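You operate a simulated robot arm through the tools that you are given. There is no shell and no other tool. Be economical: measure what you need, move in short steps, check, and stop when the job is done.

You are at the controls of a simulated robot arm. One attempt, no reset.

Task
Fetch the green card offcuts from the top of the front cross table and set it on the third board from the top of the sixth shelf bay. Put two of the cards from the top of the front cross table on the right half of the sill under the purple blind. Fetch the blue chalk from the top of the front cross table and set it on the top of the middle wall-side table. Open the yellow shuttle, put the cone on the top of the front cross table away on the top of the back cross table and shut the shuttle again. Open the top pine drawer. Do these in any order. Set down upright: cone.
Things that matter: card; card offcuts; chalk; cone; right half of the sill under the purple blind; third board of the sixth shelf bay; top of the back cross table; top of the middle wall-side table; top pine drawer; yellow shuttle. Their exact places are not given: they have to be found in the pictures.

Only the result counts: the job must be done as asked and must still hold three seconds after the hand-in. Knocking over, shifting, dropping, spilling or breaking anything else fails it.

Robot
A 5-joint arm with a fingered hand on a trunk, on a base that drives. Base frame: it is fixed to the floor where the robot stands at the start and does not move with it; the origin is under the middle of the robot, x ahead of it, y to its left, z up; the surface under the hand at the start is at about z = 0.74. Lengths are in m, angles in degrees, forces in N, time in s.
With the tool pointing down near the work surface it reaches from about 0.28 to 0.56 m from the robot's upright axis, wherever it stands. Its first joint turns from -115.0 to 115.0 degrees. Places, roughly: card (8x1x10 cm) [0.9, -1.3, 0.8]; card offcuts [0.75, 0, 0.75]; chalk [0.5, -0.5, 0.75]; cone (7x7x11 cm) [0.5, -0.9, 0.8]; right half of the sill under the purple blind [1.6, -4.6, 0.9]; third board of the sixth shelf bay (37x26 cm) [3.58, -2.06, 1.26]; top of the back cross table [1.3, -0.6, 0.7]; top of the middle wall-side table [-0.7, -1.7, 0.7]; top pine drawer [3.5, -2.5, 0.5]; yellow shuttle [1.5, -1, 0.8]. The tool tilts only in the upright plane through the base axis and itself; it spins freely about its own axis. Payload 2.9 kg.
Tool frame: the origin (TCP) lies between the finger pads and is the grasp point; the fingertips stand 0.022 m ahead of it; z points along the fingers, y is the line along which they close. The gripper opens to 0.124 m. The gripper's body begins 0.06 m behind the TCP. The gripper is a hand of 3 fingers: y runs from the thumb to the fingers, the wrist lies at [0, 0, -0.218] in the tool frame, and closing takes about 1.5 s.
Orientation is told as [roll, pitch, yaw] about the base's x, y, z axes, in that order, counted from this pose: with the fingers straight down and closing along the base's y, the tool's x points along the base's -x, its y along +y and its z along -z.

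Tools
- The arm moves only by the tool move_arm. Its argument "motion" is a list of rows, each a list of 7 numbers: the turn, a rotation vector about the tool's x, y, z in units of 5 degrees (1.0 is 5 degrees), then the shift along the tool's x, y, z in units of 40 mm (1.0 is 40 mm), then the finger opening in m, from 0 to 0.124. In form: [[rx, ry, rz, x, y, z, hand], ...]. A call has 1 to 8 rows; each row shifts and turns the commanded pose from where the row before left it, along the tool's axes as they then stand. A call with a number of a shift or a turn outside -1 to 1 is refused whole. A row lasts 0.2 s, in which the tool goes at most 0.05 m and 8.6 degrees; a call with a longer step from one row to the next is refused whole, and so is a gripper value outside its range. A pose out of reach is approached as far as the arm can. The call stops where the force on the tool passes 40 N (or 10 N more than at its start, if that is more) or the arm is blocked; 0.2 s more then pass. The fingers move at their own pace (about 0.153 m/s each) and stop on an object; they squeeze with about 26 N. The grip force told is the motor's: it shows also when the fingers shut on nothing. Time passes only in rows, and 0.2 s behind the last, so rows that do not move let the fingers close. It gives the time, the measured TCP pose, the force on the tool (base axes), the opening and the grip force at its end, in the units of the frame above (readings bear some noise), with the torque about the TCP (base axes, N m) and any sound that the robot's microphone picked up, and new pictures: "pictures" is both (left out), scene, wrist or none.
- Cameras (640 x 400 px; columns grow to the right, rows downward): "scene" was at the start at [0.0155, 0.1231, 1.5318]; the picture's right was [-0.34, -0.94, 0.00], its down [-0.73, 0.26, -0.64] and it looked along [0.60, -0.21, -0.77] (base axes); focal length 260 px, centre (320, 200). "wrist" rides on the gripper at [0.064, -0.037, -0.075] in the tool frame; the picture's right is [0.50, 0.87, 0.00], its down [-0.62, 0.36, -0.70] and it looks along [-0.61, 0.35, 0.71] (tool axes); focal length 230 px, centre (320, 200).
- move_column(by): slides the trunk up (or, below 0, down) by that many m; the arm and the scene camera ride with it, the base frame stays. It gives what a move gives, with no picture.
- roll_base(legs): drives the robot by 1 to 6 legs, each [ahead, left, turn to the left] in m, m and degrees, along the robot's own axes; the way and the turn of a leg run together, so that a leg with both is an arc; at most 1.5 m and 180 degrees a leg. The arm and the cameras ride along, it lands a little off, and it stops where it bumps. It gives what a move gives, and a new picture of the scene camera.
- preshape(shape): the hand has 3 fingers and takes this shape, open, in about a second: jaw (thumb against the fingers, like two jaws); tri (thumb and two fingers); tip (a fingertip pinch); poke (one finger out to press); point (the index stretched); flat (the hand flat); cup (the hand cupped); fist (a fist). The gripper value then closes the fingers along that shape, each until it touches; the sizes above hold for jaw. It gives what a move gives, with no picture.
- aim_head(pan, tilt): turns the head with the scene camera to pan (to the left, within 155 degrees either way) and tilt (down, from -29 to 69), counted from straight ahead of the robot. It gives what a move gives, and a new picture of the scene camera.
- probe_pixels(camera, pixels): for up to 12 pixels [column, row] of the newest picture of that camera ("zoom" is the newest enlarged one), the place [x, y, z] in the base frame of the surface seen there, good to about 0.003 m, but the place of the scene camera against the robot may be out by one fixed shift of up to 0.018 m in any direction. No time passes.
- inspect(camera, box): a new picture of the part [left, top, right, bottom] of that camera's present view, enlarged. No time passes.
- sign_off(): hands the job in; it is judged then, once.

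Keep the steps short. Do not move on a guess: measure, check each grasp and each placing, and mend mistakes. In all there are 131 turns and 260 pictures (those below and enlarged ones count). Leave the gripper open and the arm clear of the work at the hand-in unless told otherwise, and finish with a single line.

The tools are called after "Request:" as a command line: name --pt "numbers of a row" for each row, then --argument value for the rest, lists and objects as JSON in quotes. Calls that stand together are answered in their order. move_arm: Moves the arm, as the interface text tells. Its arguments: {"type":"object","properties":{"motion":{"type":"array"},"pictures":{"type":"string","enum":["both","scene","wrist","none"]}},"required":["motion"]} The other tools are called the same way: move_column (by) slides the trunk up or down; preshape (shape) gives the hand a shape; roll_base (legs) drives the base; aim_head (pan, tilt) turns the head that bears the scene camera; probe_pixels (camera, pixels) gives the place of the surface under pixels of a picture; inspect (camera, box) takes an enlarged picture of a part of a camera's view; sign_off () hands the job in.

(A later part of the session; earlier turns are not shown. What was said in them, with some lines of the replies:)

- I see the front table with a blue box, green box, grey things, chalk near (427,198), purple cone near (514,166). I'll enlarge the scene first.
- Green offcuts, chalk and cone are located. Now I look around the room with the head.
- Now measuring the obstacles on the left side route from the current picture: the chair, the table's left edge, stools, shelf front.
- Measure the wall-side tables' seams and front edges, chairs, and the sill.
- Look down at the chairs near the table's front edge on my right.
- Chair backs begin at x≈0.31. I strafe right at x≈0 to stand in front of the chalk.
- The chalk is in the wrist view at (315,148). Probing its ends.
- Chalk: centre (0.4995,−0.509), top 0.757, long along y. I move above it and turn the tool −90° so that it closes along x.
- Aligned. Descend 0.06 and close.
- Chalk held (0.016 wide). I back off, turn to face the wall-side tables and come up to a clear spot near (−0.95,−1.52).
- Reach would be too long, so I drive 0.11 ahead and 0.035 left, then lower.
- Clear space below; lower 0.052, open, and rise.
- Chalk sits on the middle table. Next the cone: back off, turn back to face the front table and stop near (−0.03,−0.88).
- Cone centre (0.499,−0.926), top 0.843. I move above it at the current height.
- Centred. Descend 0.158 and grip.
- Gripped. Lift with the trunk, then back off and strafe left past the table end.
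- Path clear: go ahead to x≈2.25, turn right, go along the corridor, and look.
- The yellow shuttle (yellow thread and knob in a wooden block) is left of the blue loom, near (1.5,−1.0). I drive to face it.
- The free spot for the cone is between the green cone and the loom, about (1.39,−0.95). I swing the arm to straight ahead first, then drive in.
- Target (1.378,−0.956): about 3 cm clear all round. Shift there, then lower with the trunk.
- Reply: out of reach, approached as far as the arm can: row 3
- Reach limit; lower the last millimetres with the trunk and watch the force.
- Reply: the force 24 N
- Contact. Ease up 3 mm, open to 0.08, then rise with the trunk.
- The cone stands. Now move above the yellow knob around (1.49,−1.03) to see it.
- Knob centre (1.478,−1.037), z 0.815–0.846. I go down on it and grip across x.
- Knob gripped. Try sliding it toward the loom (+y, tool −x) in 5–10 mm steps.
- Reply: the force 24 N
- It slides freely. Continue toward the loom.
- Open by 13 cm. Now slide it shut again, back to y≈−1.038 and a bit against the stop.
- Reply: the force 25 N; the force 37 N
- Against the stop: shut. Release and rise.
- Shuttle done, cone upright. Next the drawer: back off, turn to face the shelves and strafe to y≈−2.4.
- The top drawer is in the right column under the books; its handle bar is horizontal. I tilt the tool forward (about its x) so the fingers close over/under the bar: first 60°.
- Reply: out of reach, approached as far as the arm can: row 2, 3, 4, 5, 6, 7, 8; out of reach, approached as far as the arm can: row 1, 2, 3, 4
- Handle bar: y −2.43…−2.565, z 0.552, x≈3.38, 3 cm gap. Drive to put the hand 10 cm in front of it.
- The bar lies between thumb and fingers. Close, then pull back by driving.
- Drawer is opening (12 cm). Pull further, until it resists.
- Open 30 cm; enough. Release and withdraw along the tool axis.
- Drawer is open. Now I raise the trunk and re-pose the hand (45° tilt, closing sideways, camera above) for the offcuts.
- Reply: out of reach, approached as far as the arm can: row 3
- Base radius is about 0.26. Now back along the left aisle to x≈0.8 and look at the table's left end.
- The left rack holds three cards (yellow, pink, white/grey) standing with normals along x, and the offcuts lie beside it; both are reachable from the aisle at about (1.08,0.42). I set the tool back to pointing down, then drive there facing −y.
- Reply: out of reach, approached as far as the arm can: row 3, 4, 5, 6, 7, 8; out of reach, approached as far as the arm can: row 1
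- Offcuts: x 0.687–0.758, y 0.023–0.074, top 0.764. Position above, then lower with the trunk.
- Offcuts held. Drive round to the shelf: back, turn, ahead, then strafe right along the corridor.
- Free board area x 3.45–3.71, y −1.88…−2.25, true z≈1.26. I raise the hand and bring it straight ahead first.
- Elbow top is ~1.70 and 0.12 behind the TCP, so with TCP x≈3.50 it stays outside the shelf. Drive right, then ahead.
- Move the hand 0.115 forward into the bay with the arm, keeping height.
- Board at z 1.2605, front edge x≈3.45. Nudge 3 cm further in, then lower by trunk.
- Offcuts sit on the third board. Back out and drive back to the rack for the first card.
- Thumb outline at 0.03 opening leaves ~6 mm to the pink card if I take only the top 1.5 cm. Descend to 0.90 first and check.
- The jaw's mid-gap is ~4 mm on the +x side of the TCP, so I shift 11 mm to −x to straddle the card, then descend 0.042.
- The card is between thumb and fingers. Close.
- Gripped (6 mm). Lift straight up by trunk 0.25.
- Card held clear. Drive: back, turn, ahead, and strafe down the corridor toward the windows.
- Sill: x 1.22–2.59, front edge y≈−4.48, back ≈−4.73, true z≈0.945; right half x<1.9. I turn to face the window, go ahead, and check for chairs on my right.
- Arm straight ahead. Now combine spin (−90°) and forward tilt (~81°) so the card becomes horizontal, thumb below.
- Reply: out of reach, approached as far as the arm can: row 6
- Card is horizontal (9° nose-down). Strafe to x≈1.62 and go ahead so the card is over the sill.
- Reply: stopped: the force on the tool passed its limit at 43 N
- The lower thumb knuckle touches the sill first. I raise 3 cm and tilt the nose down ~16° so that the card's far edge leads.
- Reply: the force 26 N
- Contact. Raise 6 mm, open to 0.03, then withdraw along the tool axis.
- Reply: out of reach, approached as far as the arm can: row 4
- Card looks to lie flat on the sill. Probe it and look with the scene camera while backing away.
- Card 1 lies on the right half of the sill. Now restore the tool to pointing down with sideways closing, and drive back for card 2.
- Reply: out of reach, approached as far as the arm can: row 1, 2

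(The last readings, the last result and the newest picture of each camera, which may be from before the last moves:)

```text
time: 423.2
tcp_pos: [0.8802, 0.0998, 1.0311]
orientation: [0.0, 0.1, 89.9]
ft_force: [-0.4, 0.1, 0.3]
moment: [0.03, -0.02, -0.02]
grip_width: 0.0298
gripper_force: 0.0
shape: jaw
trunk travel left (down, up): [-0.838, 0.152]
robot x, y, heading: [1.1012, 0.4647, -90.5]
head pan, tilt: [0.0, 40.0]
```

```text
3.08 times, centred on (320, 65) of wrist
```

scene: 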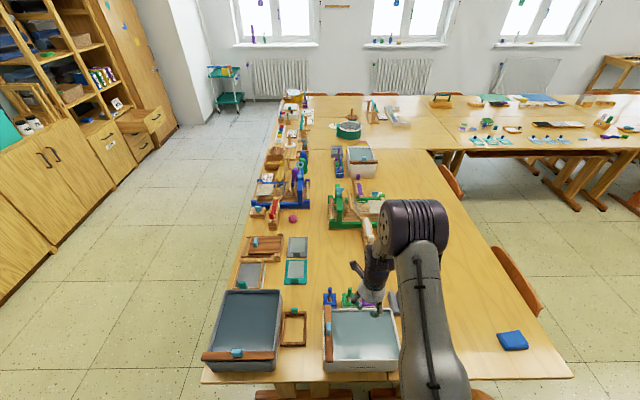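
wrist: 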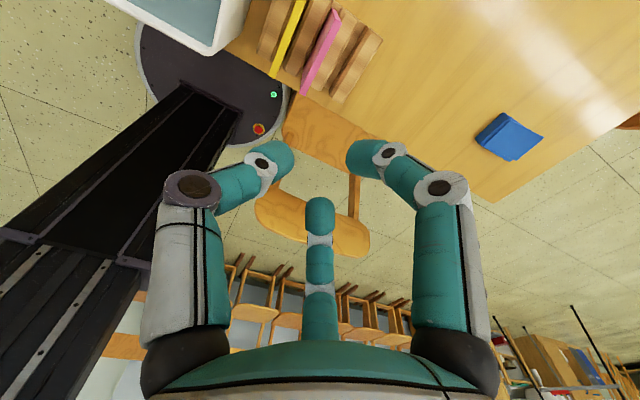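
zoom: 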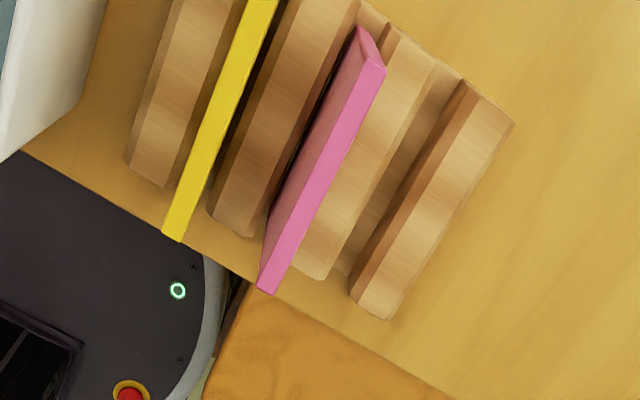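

Request:
probe_pixels --camera "zoom" --pixels '[[375, 75], [345, 125], [318, 180], [272, 280], [330, 135], [255, 40], [180, 220]]'

Request:
move_arm --pt "0 0 0 0.3 0 0.9 0.03" --pt "0 0 0 0 0 0.9 0.03" --pt "0 0 0 0 0 0.9 0.03" --pt "0 0 0 0 0 0.8 0.03" --pictures "wrist"

Request:
inspect --camera "wrist" --box '[200, 30, 440, 200]'

```text
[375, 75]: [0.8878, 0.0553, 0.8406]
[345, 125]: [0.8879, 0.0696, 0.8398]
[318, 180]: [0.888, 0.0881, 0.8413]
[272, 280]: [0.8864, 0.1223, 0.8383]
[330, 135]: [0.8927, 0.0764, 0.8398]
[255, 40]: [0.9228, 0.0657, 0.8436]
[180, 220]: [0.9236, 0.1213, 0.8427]
```

```text
time: 424.2
tcp_pos: [0.8797, 0.0838, 0.8936]
orientation: [0.1, -0.1, 89.8]
ft_force: [-0.3, 0.6, 0.6]
moment: [-0.02, -0.02, -0.01]
grip_width: 0.0296
gripper_force: 0.0
shape: jaw
trunk travel left (down, up): [-0.838, 0.152]
robot x, y, heading: [1.0953, 0.4636, -90.5]
head pan, tilt: [0.0, 40.0]
```

wrist: 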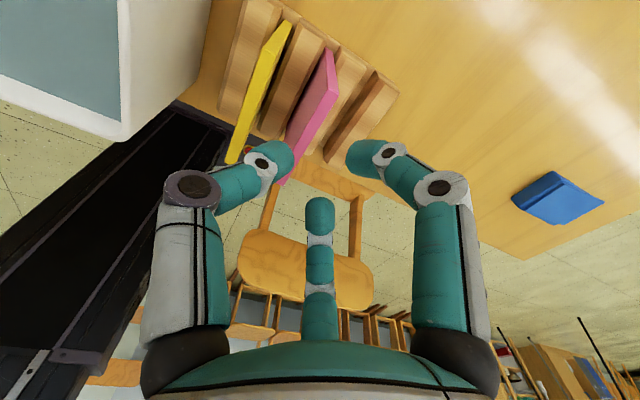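

```text
2.35 times, centred on (320, 115) of wrist
```

zoom: 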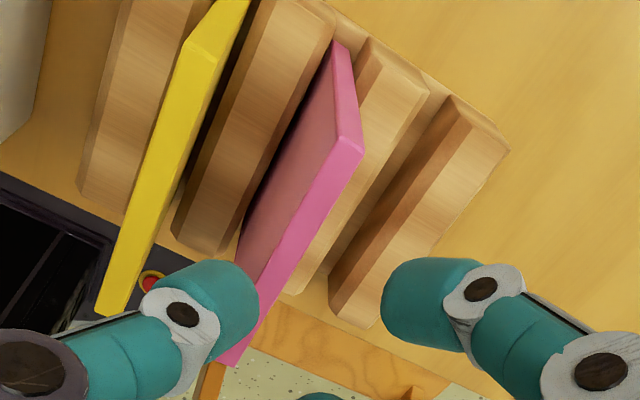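

Shift 3 mm to +x and descend to 0.846.

Request:
move_arm --pt "0 0 0 0 -0.08 0 0.03" --pt "0 0 0 0 0 0.6 0.03" --pt "0 0 0 0 0 0.55 0.03" --pt "0 0 0 0 0 0 0.03" --pictures "wrist"

Request:
inspect --camera "wrist" --box '[200, 60, 440, 230]'

```text
time: 425.2
tcp_pos: [0.8817, 0.084, 0.8458]
orientation: [0.0, 0.0, 89.8]
ft_force: [0.0, 0.6, 0.3]
moment: [-0.01, -0.03, -0.01]
grip_width: 0.0299
gripper_force: 0.1
shape: jaw
trunk travel left (down, up): [-0.838, 0.152]
robot x, y, heading: [1.0973, 0.4667, -90.7]
head pan, tilt: [0.0, 40.0]
```

wrist: 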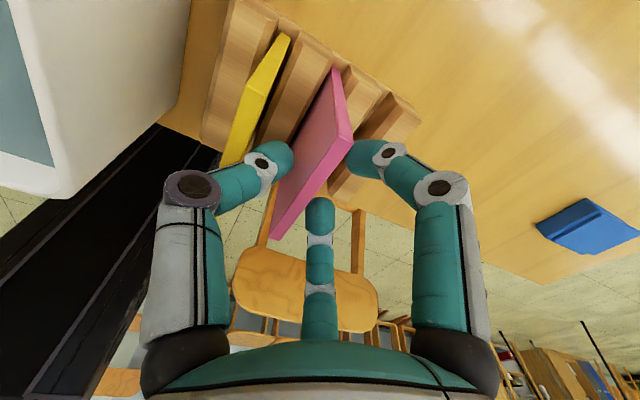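

```text
2.35 times, centred on (320, 145) of wrist
```

zoom: 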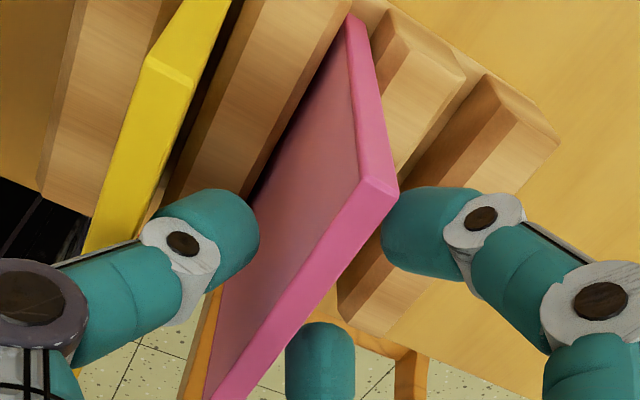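

Card between; close and lift.

Request:
move_arm --pt "0 0 0 0 0 0 0.0" --pt "0 0 0 0 0 0 0" --pt "0 0 0 0 0 0 0" --pt "0 0 0 0 0 0 0" --pictures "none"

Request:
move_column --by 0.15

Request:
move_arm --pt "0 0 0 0 0 -1 0" --pt "0 0 0 0 0 -1 0" --pt "0 0 0 0 0 -0.5 0" --pictures "wrist"

```text
time: 426.2
tcp_pos: [0.8816, 0.0838, 0.8455]
orientation: [0.0, 0.0, 89.9]
ft_force: [0.0, 0.1, -0.2]
moment: [0.02, -0.02, -0.01]
grip_width: 0.0061
gripper_force: 26.6
shape: jaw
trunk travel left (down, up): [-0.838, 0.152]
robot x, y, heading: [1.0996, 0.4637, -90.7]
head pan, tilt: [0.0, 40.0]
```

```text
time: 427.9
tcp_pos: [0.8825, 0.0837, 0.9963]
orientation: [0.0, 0.0, 89.8]
ft_force: [0.0, 0.5, -0.6]
moment: [-0.01, -0.02, 0.01]
grip_width: 0.006
gripper_force: 26.2
shape: jaw
trunk travel left (down, up): [-0.988, 0.002]
robot x, y, heading: [1.0995, 0.4658, -90.4]
head pan, tilt: [0.0, 40.0]
```

```text
time: 428.7
tcp_pos: [0.8835, 0.0848, 1.0956]
orientation: [0.1, 0.1, 89.9]
ft_force: [-0.3, -0.1, 0.1]
moment: [-0.02, -0.04, 0.02]
grip_width: 0.0059
gripper_force: 25.8
shape: jaw
trunk travel left (down, up): [-0.988, 0.002]
robot x, y, heading: [1.0965, 0.4633, -90.9]
head pan, tilt: [0.0, 40.0]
```

wrist: 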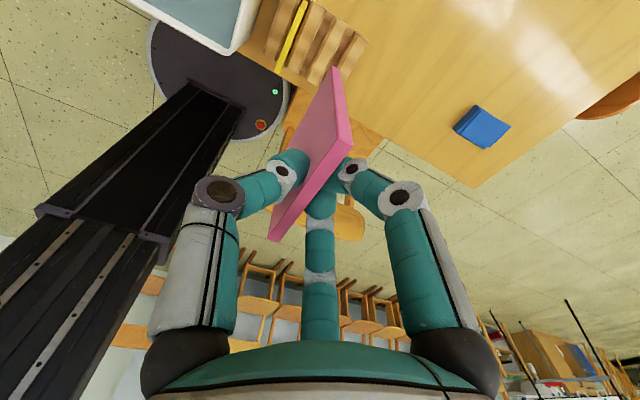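

Card 2 held. Drive: back, left, then ahead down the corridor.

Request:
roll_base --legs '[[-0.68, 0, 0.9], [0, 1.25, 0], [1.5, 0, 0], [1.5, 0, 0]]'

```text
time: 452.4
tcp_pos: [2.261, -2.2027, 1.0953]
orientation: [-0.1, 0.2, 91.7]
ft_force: [-0.3, 0.5, 0.2]
moment: [-0.01, 0.04, 0.01]
grip_width: 0.0059
gripper_force: 25.5
shape: jaw
trunk travel left (down, up): [-0.988, 0.002]
robot x, y, heading: [2.4639, -1.8124, -88.9]
head pan, tilt: [0.0, 40.0]
```

scene: 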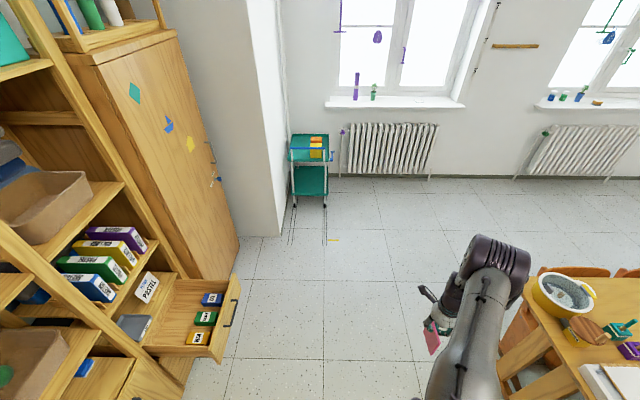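

Request:
roll_base --legs '[[1.5, -0.25, -1.1], [0.3, 0, 0], [0, -0.78, 0]]'

Request:
move_arm --pt "0 0 0 0.6 -0.9 0 0" --pt "0 0 0 0.6 -0.9 0 0" --pt "0 0 0 0.6 -0.9 0 0" --pt "0 0 0 0.6 -0.9 0 0" --pt "0 0 0 0.6 -0.9 0 0" --pt "0 0 0 0.6 -0.9 0 0" --pictures "none"

```text
refused: leg 1 is longer than a leg can be; nothing moved
```

```text
time: 453.8
tcp_pos: [2.4854, -2.3397, 1.0928]
orientation: [0.2, 0.0, 91.6]
ft_force: [-0.1, -0.5, -0.2]
moment: [0.01, 0.03, -0.02]
grip_width: 0.006
gripper_force: 26.4
shape: jaw
trunk travel left (down, up): [-0.988, 0.002]
robot x, y, heading: [2.4624, -1.8159, -88.6]
head pan, tilt: [0.0, 40.0]
```

Leg was too long; the arm is straight ahead now anyway. Shorter legs.

Request:
roll_base --legs '[[1.3, -0.25, -1.3], [0.48, 0, 0], [0, -0.78, 0]]'

Request:
move_arm --pt "-0.04 0.73 -1 0 0 0 0" --pt "-0.1 0.72 -1 0 0 0 0" --pt "-0.16 0.71 -1 0 0 0 0" --pt "-0.22 0.69 -1 0 0 0 0" --pt "-0.28 0.67 -1 0 0 0 0" --pt "-0.34 0.64 -1 0 0 0 0" --pt "-0.39 0.61 -1 0 0 0 0" --pt "-0.44 0.58 -1 0 0 0 0" --pictures "none"

Request:
move_arm --pt "-0.49 0.54 -1 0 0 0 0" --pt "-0.54 0.49 -1 0 0 0 0" --pt "-0.58 0.44 -1 0 0 0 0" --pt "-0.61 0.39 -1 0 0 0 0" --pt "-0.64 0.34 -1 0 0 0 0" --pt "-0.67 0.28 -1 0 0 0 0" --pt "-0.69 0.22 -1 0 0 0 0" --pt "-0.71 0.16 -1 0 0 0 0" --pictures "none"

Request:
move_arm --pt "-0.72 0.1 -1 0 0 0 0" --pt "-0.73 0.03 -1 0 0 0 0" --pt "0 0 0 0 0 0 0" --pictures "both"

```text
time: 466.8
tcp_pos: [1.4153, -4.1347, 1.0955]
orientation: [0.0, 0.0, 89.7]
ft_force: [-0.2, 0.4, 0.3]
moment: [0.02, 0.02, 0.02]
grip_width: 0.0059
gripper_force: 26.5
shape: jaw
trunk travel left (down, up): [-0.988, 0.002]
robot x, y, heading: [1.4111, -3.6095, -90.8]
head pan, tilt: [0.0, 40.0]
```

scene: 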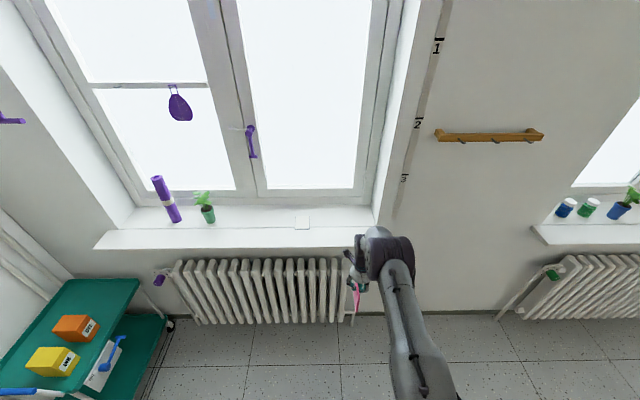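

```text
time: 468.6
tcp_pos: [1.4134, -4.1353, 1.0932]
orientation: [19.6, 22.1, 133.7]
ft_force: [0.7, 0.8, 0.2]
moment: [-0.02, 0.0, 0.01]
grip_width: 0.0059
gripper_force: 26.2
shape: jaw
trunk travel left (down, up): [-0.988, 0.002]
robot x, y, heading: [1.4121, -3.609, -90.6]
head pan, tilt: [0.0, 40.0]
```

```text
time: 470.4
tcp_pos: [1.4135, -4.1338, 1.0928]
orientation: [57.8, 8.5, 174.9]
ft_force: [-0.7, 0.2, -1.0]
moment: [0.02, -0.01, 0.0]
grip_width: 0.0061
gripper_force: 25.7
shape: jaw
trunk travel left (down, up): [-0.988, 0.002]
robot x, y, heading: [1.4151, -3.6142, -90.6]
head pan, tilt: [0.0, 40.0]
```

```text
time: 471.2
tcp_pos: [1.4135, -4.1336, 1.0934]
orientation: [65.5, 0.0, -179.9]
ft_force: [0.1, -0.8, -0.4]
moment: [0.0, 0.02, 0.02]
grip_width: 0.0059
gripper_force: 26.1
shape: jaw
trunk travel left (down, up): [-0.988, 0.002]
robot x, y, heading: [1.4161, -3.6126, -91.0]
head pan, tilt: [0.0, 40.0]
```

scene: 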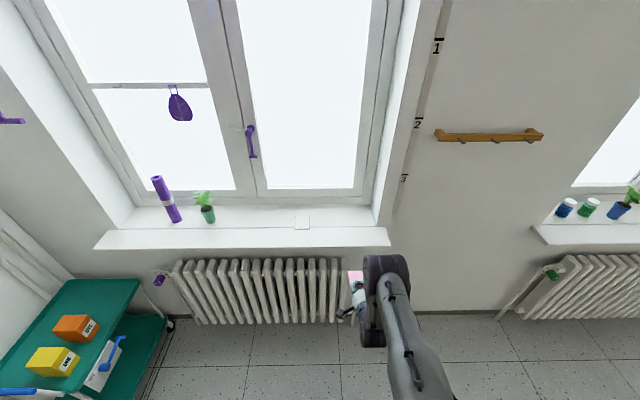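
wrist: 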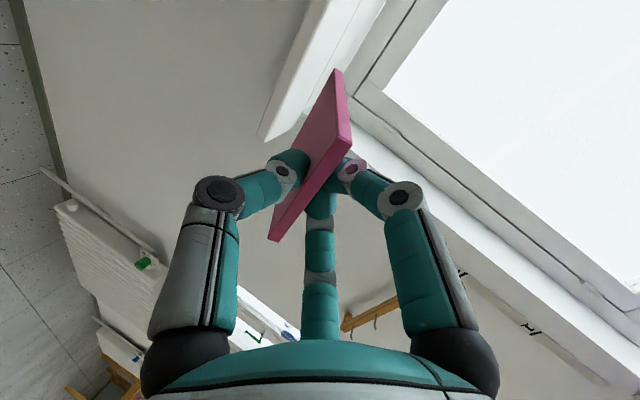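

Card 2 in the same pose. Shift 5 cm left for wall clearance, and ahead 0.415.

Request:
roll_base --legs '[[0.2, 0.05, 0.8], [0.21, 0, 0]]'

Request:
move_column --by -0.107

Request:
move_arm --pt "0 0 0 0 0 0 0" --pictures "wrist"

```text
time: 474.1
tcp_pos: [1.4764, -4.542, 1.093]
orientation: [65.4, 0.2, -178.5]
ft_force: [0.0, 0.3, 0.0]
moment: [-0.02, -0.04, 0.0]
grip_width: 0.006
gripper_force: 25.9
shape: jaw
trunk travel left (down, up): [-0.988, 0.002]
robot x, y, heading: [1.4672, -4.019, -89.2]
head pan, tilt: [0.0, 40.0]
```

scene: 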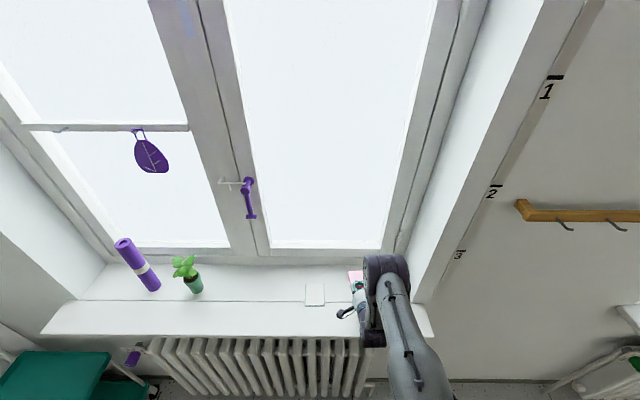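

```text
time: 475.5
tcp_pos: [1.4766, -4.5404, 0.9865]
orientation: [65.5, 0.0, -178.4]
ft_force: [0.3, -0.2, 0.2]
moment: [-0.09, -0.01, -0.02]
grip_width: 0.0059
gripper_force: 25.9
shape: jaw
trunk travel left (down, up): [-0.881, 0.109]
robot x, y, heading: [1.4643, -4.0148, -89.4]
head pan, tilt: [0.0, 40.0]
```

```text
time: 475.9
tcp_pos: [1.4758, -4.5421, 0.9864]
orientation: [65.6, 0.0, -178.5]
ft_force: [-0.3, -0.2, 1.0]
moment: [-0.11, -0.04, 0.01]
grip_width: 0.006
gripper_force: 25.7
shape: jaw
trunk travel left (down, up): [-0.881, 0.109]
robot x, y, heading: [1.4633, -4.0199, -89.2]
head pan, tilt: [0.0, 40.0]
```

wrist: 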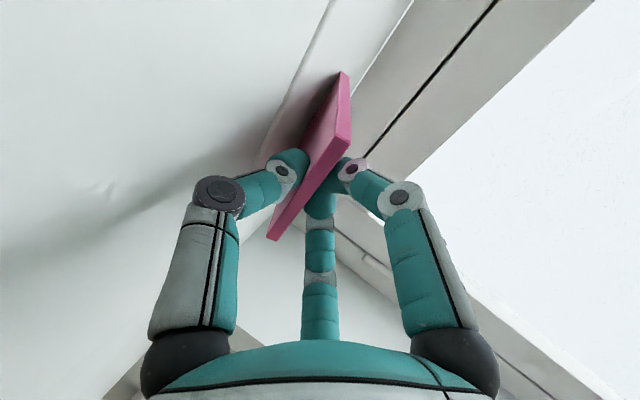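

Request:
move_column --by -0.005

Request:
move_arm --pt "0 0 0 0 0 0 0.015" --pt "0 0 0 0 0 0 0.025" --pt "0 0 0 0 0 0 0.03" --pt "0 0 0 0 0 0 0.03" --pictures "wrist"

Request:
move_arm --pt "0 0 0 0 -0.3 -0.85 0.03" --pt "0 0 0 0 -0.3 -0.85 0.03" --pt "0 0 0 0 -0.3 -0.85 0.03" --pictures "wrist"

```text
time: 476.4
tcp_pos: [1.4755, -4.5418, 0.9823]
orientation: [65.5, 0.1, -178.4]
ft_force: [0.6, 0.5, 2.8]
moment: [-0.15, -0.03, -0.02]
grip_width: 0.0058
gripper_force: 26.1
shape: jaw
trunk travel left (down, up): [-0.876, 0.114]
robot x, y, heading: [1.4631, -4.017, -89.4]
head pan, tilt: [0.0, 40.0]
```

```text
time: 477.4
tcp_pos: [1.4763, -4.5424, 0.9819]
orientation: [65.6, 0.2, -178.6]
ft_force: [-0.6, -5.3, 12.7]
moment: [0.33, 0.02, -0.02]
grip_width: 0.0267
gripper_force: 0.1
shape: jaw
trunk travel left (down, up): [-0.876, 0.114]
robot x, y, heading: [1.4623, -4.0182, -89.4]
head pan, tilt: [0.0, 40.0]
```

wrist: 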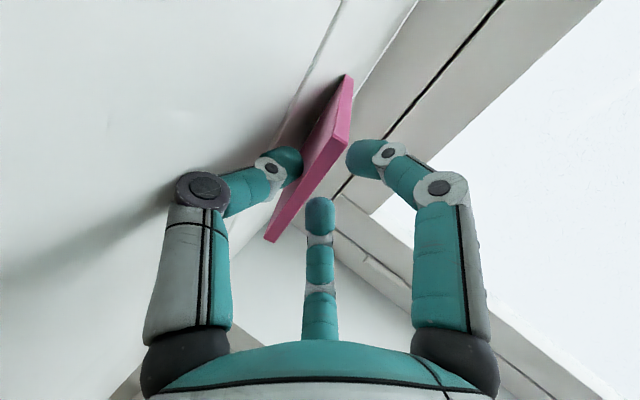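

```text
time: 478.2
tcp_pos: [1.4739, -4.4329, 0.9919]
orientation: [65.3, 0.1, -178.5]
ft_force: [0.1, -0.5, -0.1]
moment: [0.01, 0.01, -0.01]
grip_width: 0.0297
gripper_force: 0.1
shape: jaw
trunk travel left (down, up): [-0.876, 0.114]
robot x, y, heading: [1.4642, -4.0209, -89.5]
head pan, tilt: [0.0, 40.0]
```

wrist: 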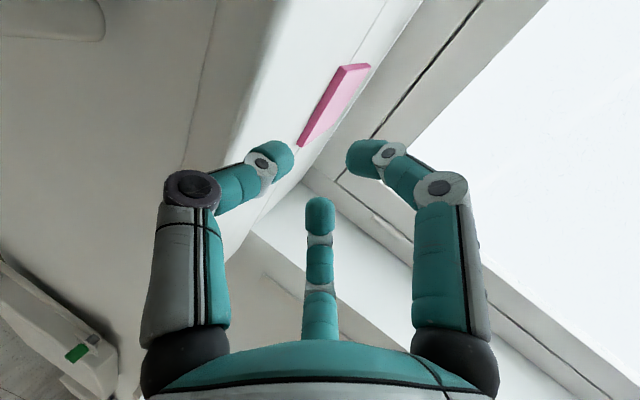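

Card 2 lies on the sill. Back away, open the gripper, and check the whole sill.

Request:
roll_base --legs '[[-0.45, 0, 0]]'

Request:
move_arm --pt "0 0 0 0 0 0 0.12" --pt "0 0 0 0 0 0 0.12" --pt "0 0 0 0 0 0 0.12" --pictures "scene"

Request:
inspect --camera "scene" --box '[200, 130, 420, 280]'

Request:
aim_head --pan 130 --tilt 25

Request:
inspect --camera "scene" --box '[0, 100, 640, 400]'

```text
time: 480.9
tcp_pos: [1.468, -3.9852, 0.9922]
orientation: [65.4, 0.0, -178.6]
ft_force: [0.0, 0.3, -0.6]
moment: [0.02, -0.02, 0.0]
grip_width: 0.0297
gripper_force: 0.0
shape: jaw
trunk travel left (down, up): [-0.876, 0.114]
robot x, y, heading: [1.4598, -3.5692, -89.2]
head pan, tilt: [0.0, 40.0]
```

scene: 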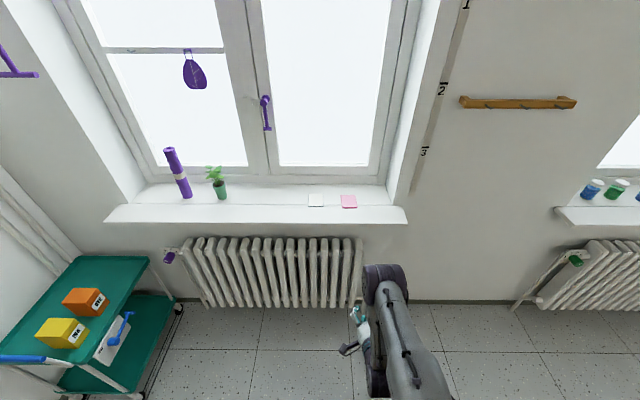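

```text
time: 481.7
tcp_pos: [1.4685, -3.984, 0.9916]
orientation: [65.5, 0.0, -178.6]
ft_force: [0.5, 0.1, 0.3]
moment: [0.01, -0.01, 0.01]
grip_width: 0.12
gripper_force: 0.1
shape: jaw
trunk travel left (down, up): [-0.876, 0.114]
robot x, y, heading: [1.4605, -3.5718, -89.4]
head pan, tilt: [0.0, 40.0]
```

scene: 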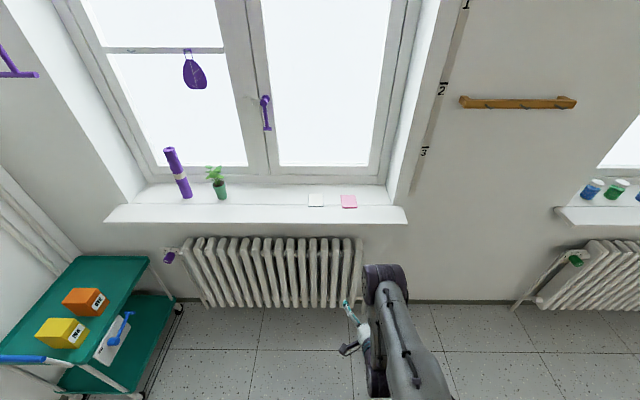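

```text
2.67 times, centred on (310, 205) of scene
```

zoom: 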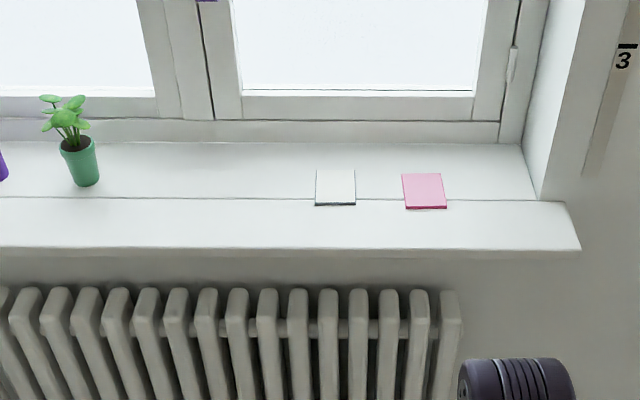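

```text
time: 483.8
tcp_pos: [1.4678, -3.9853, 0.9916]
orientation: [65.4, 0.1, -178.6]
ft_force: [-1.4, -0.2, -1.4]
moment: [-0.01, 0.0, 0.0]
grip_width: 0.1198
gripper_force: 0.0
shape: jaw
trunk travel left (down, up): [-0.876, 0.114]
robot x, y, heading: [1.4587, -3.5727, -89.8]
head pan, tilt: [130.0, 25.0]
```

scene: 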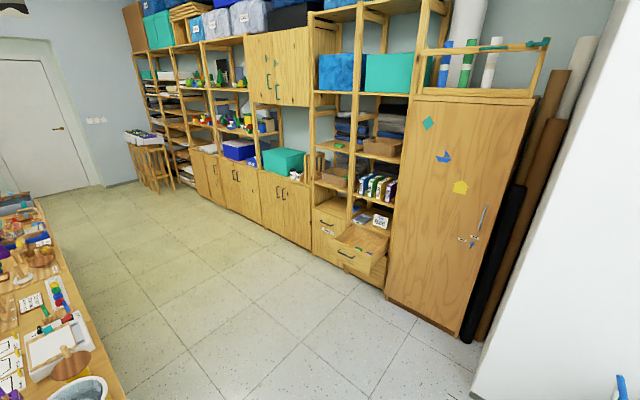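

```text
1.00 times, centred on (320, 250) of scene (not enlarged: the box is as wide or as high as the picture)
```

zoom: 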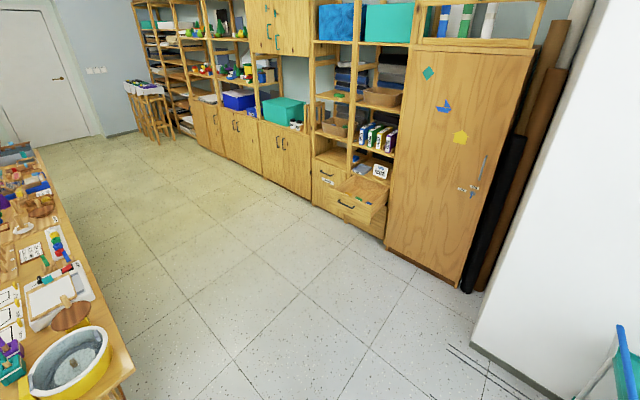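

Both cards lie on the right half of the sill. The drawer is open, the offcuts are on the third board, and the chalk, cone and shuttle were checked earlier. The gripper is open and the arm is clear, so I hand in.

Request:
sign_off

```text
The job is handed in.
```

I finished all five jobs and handed in; the two cards came from the left rack on the front cross table, not the one at about [0.9, -1.3], which I judged out of reach.
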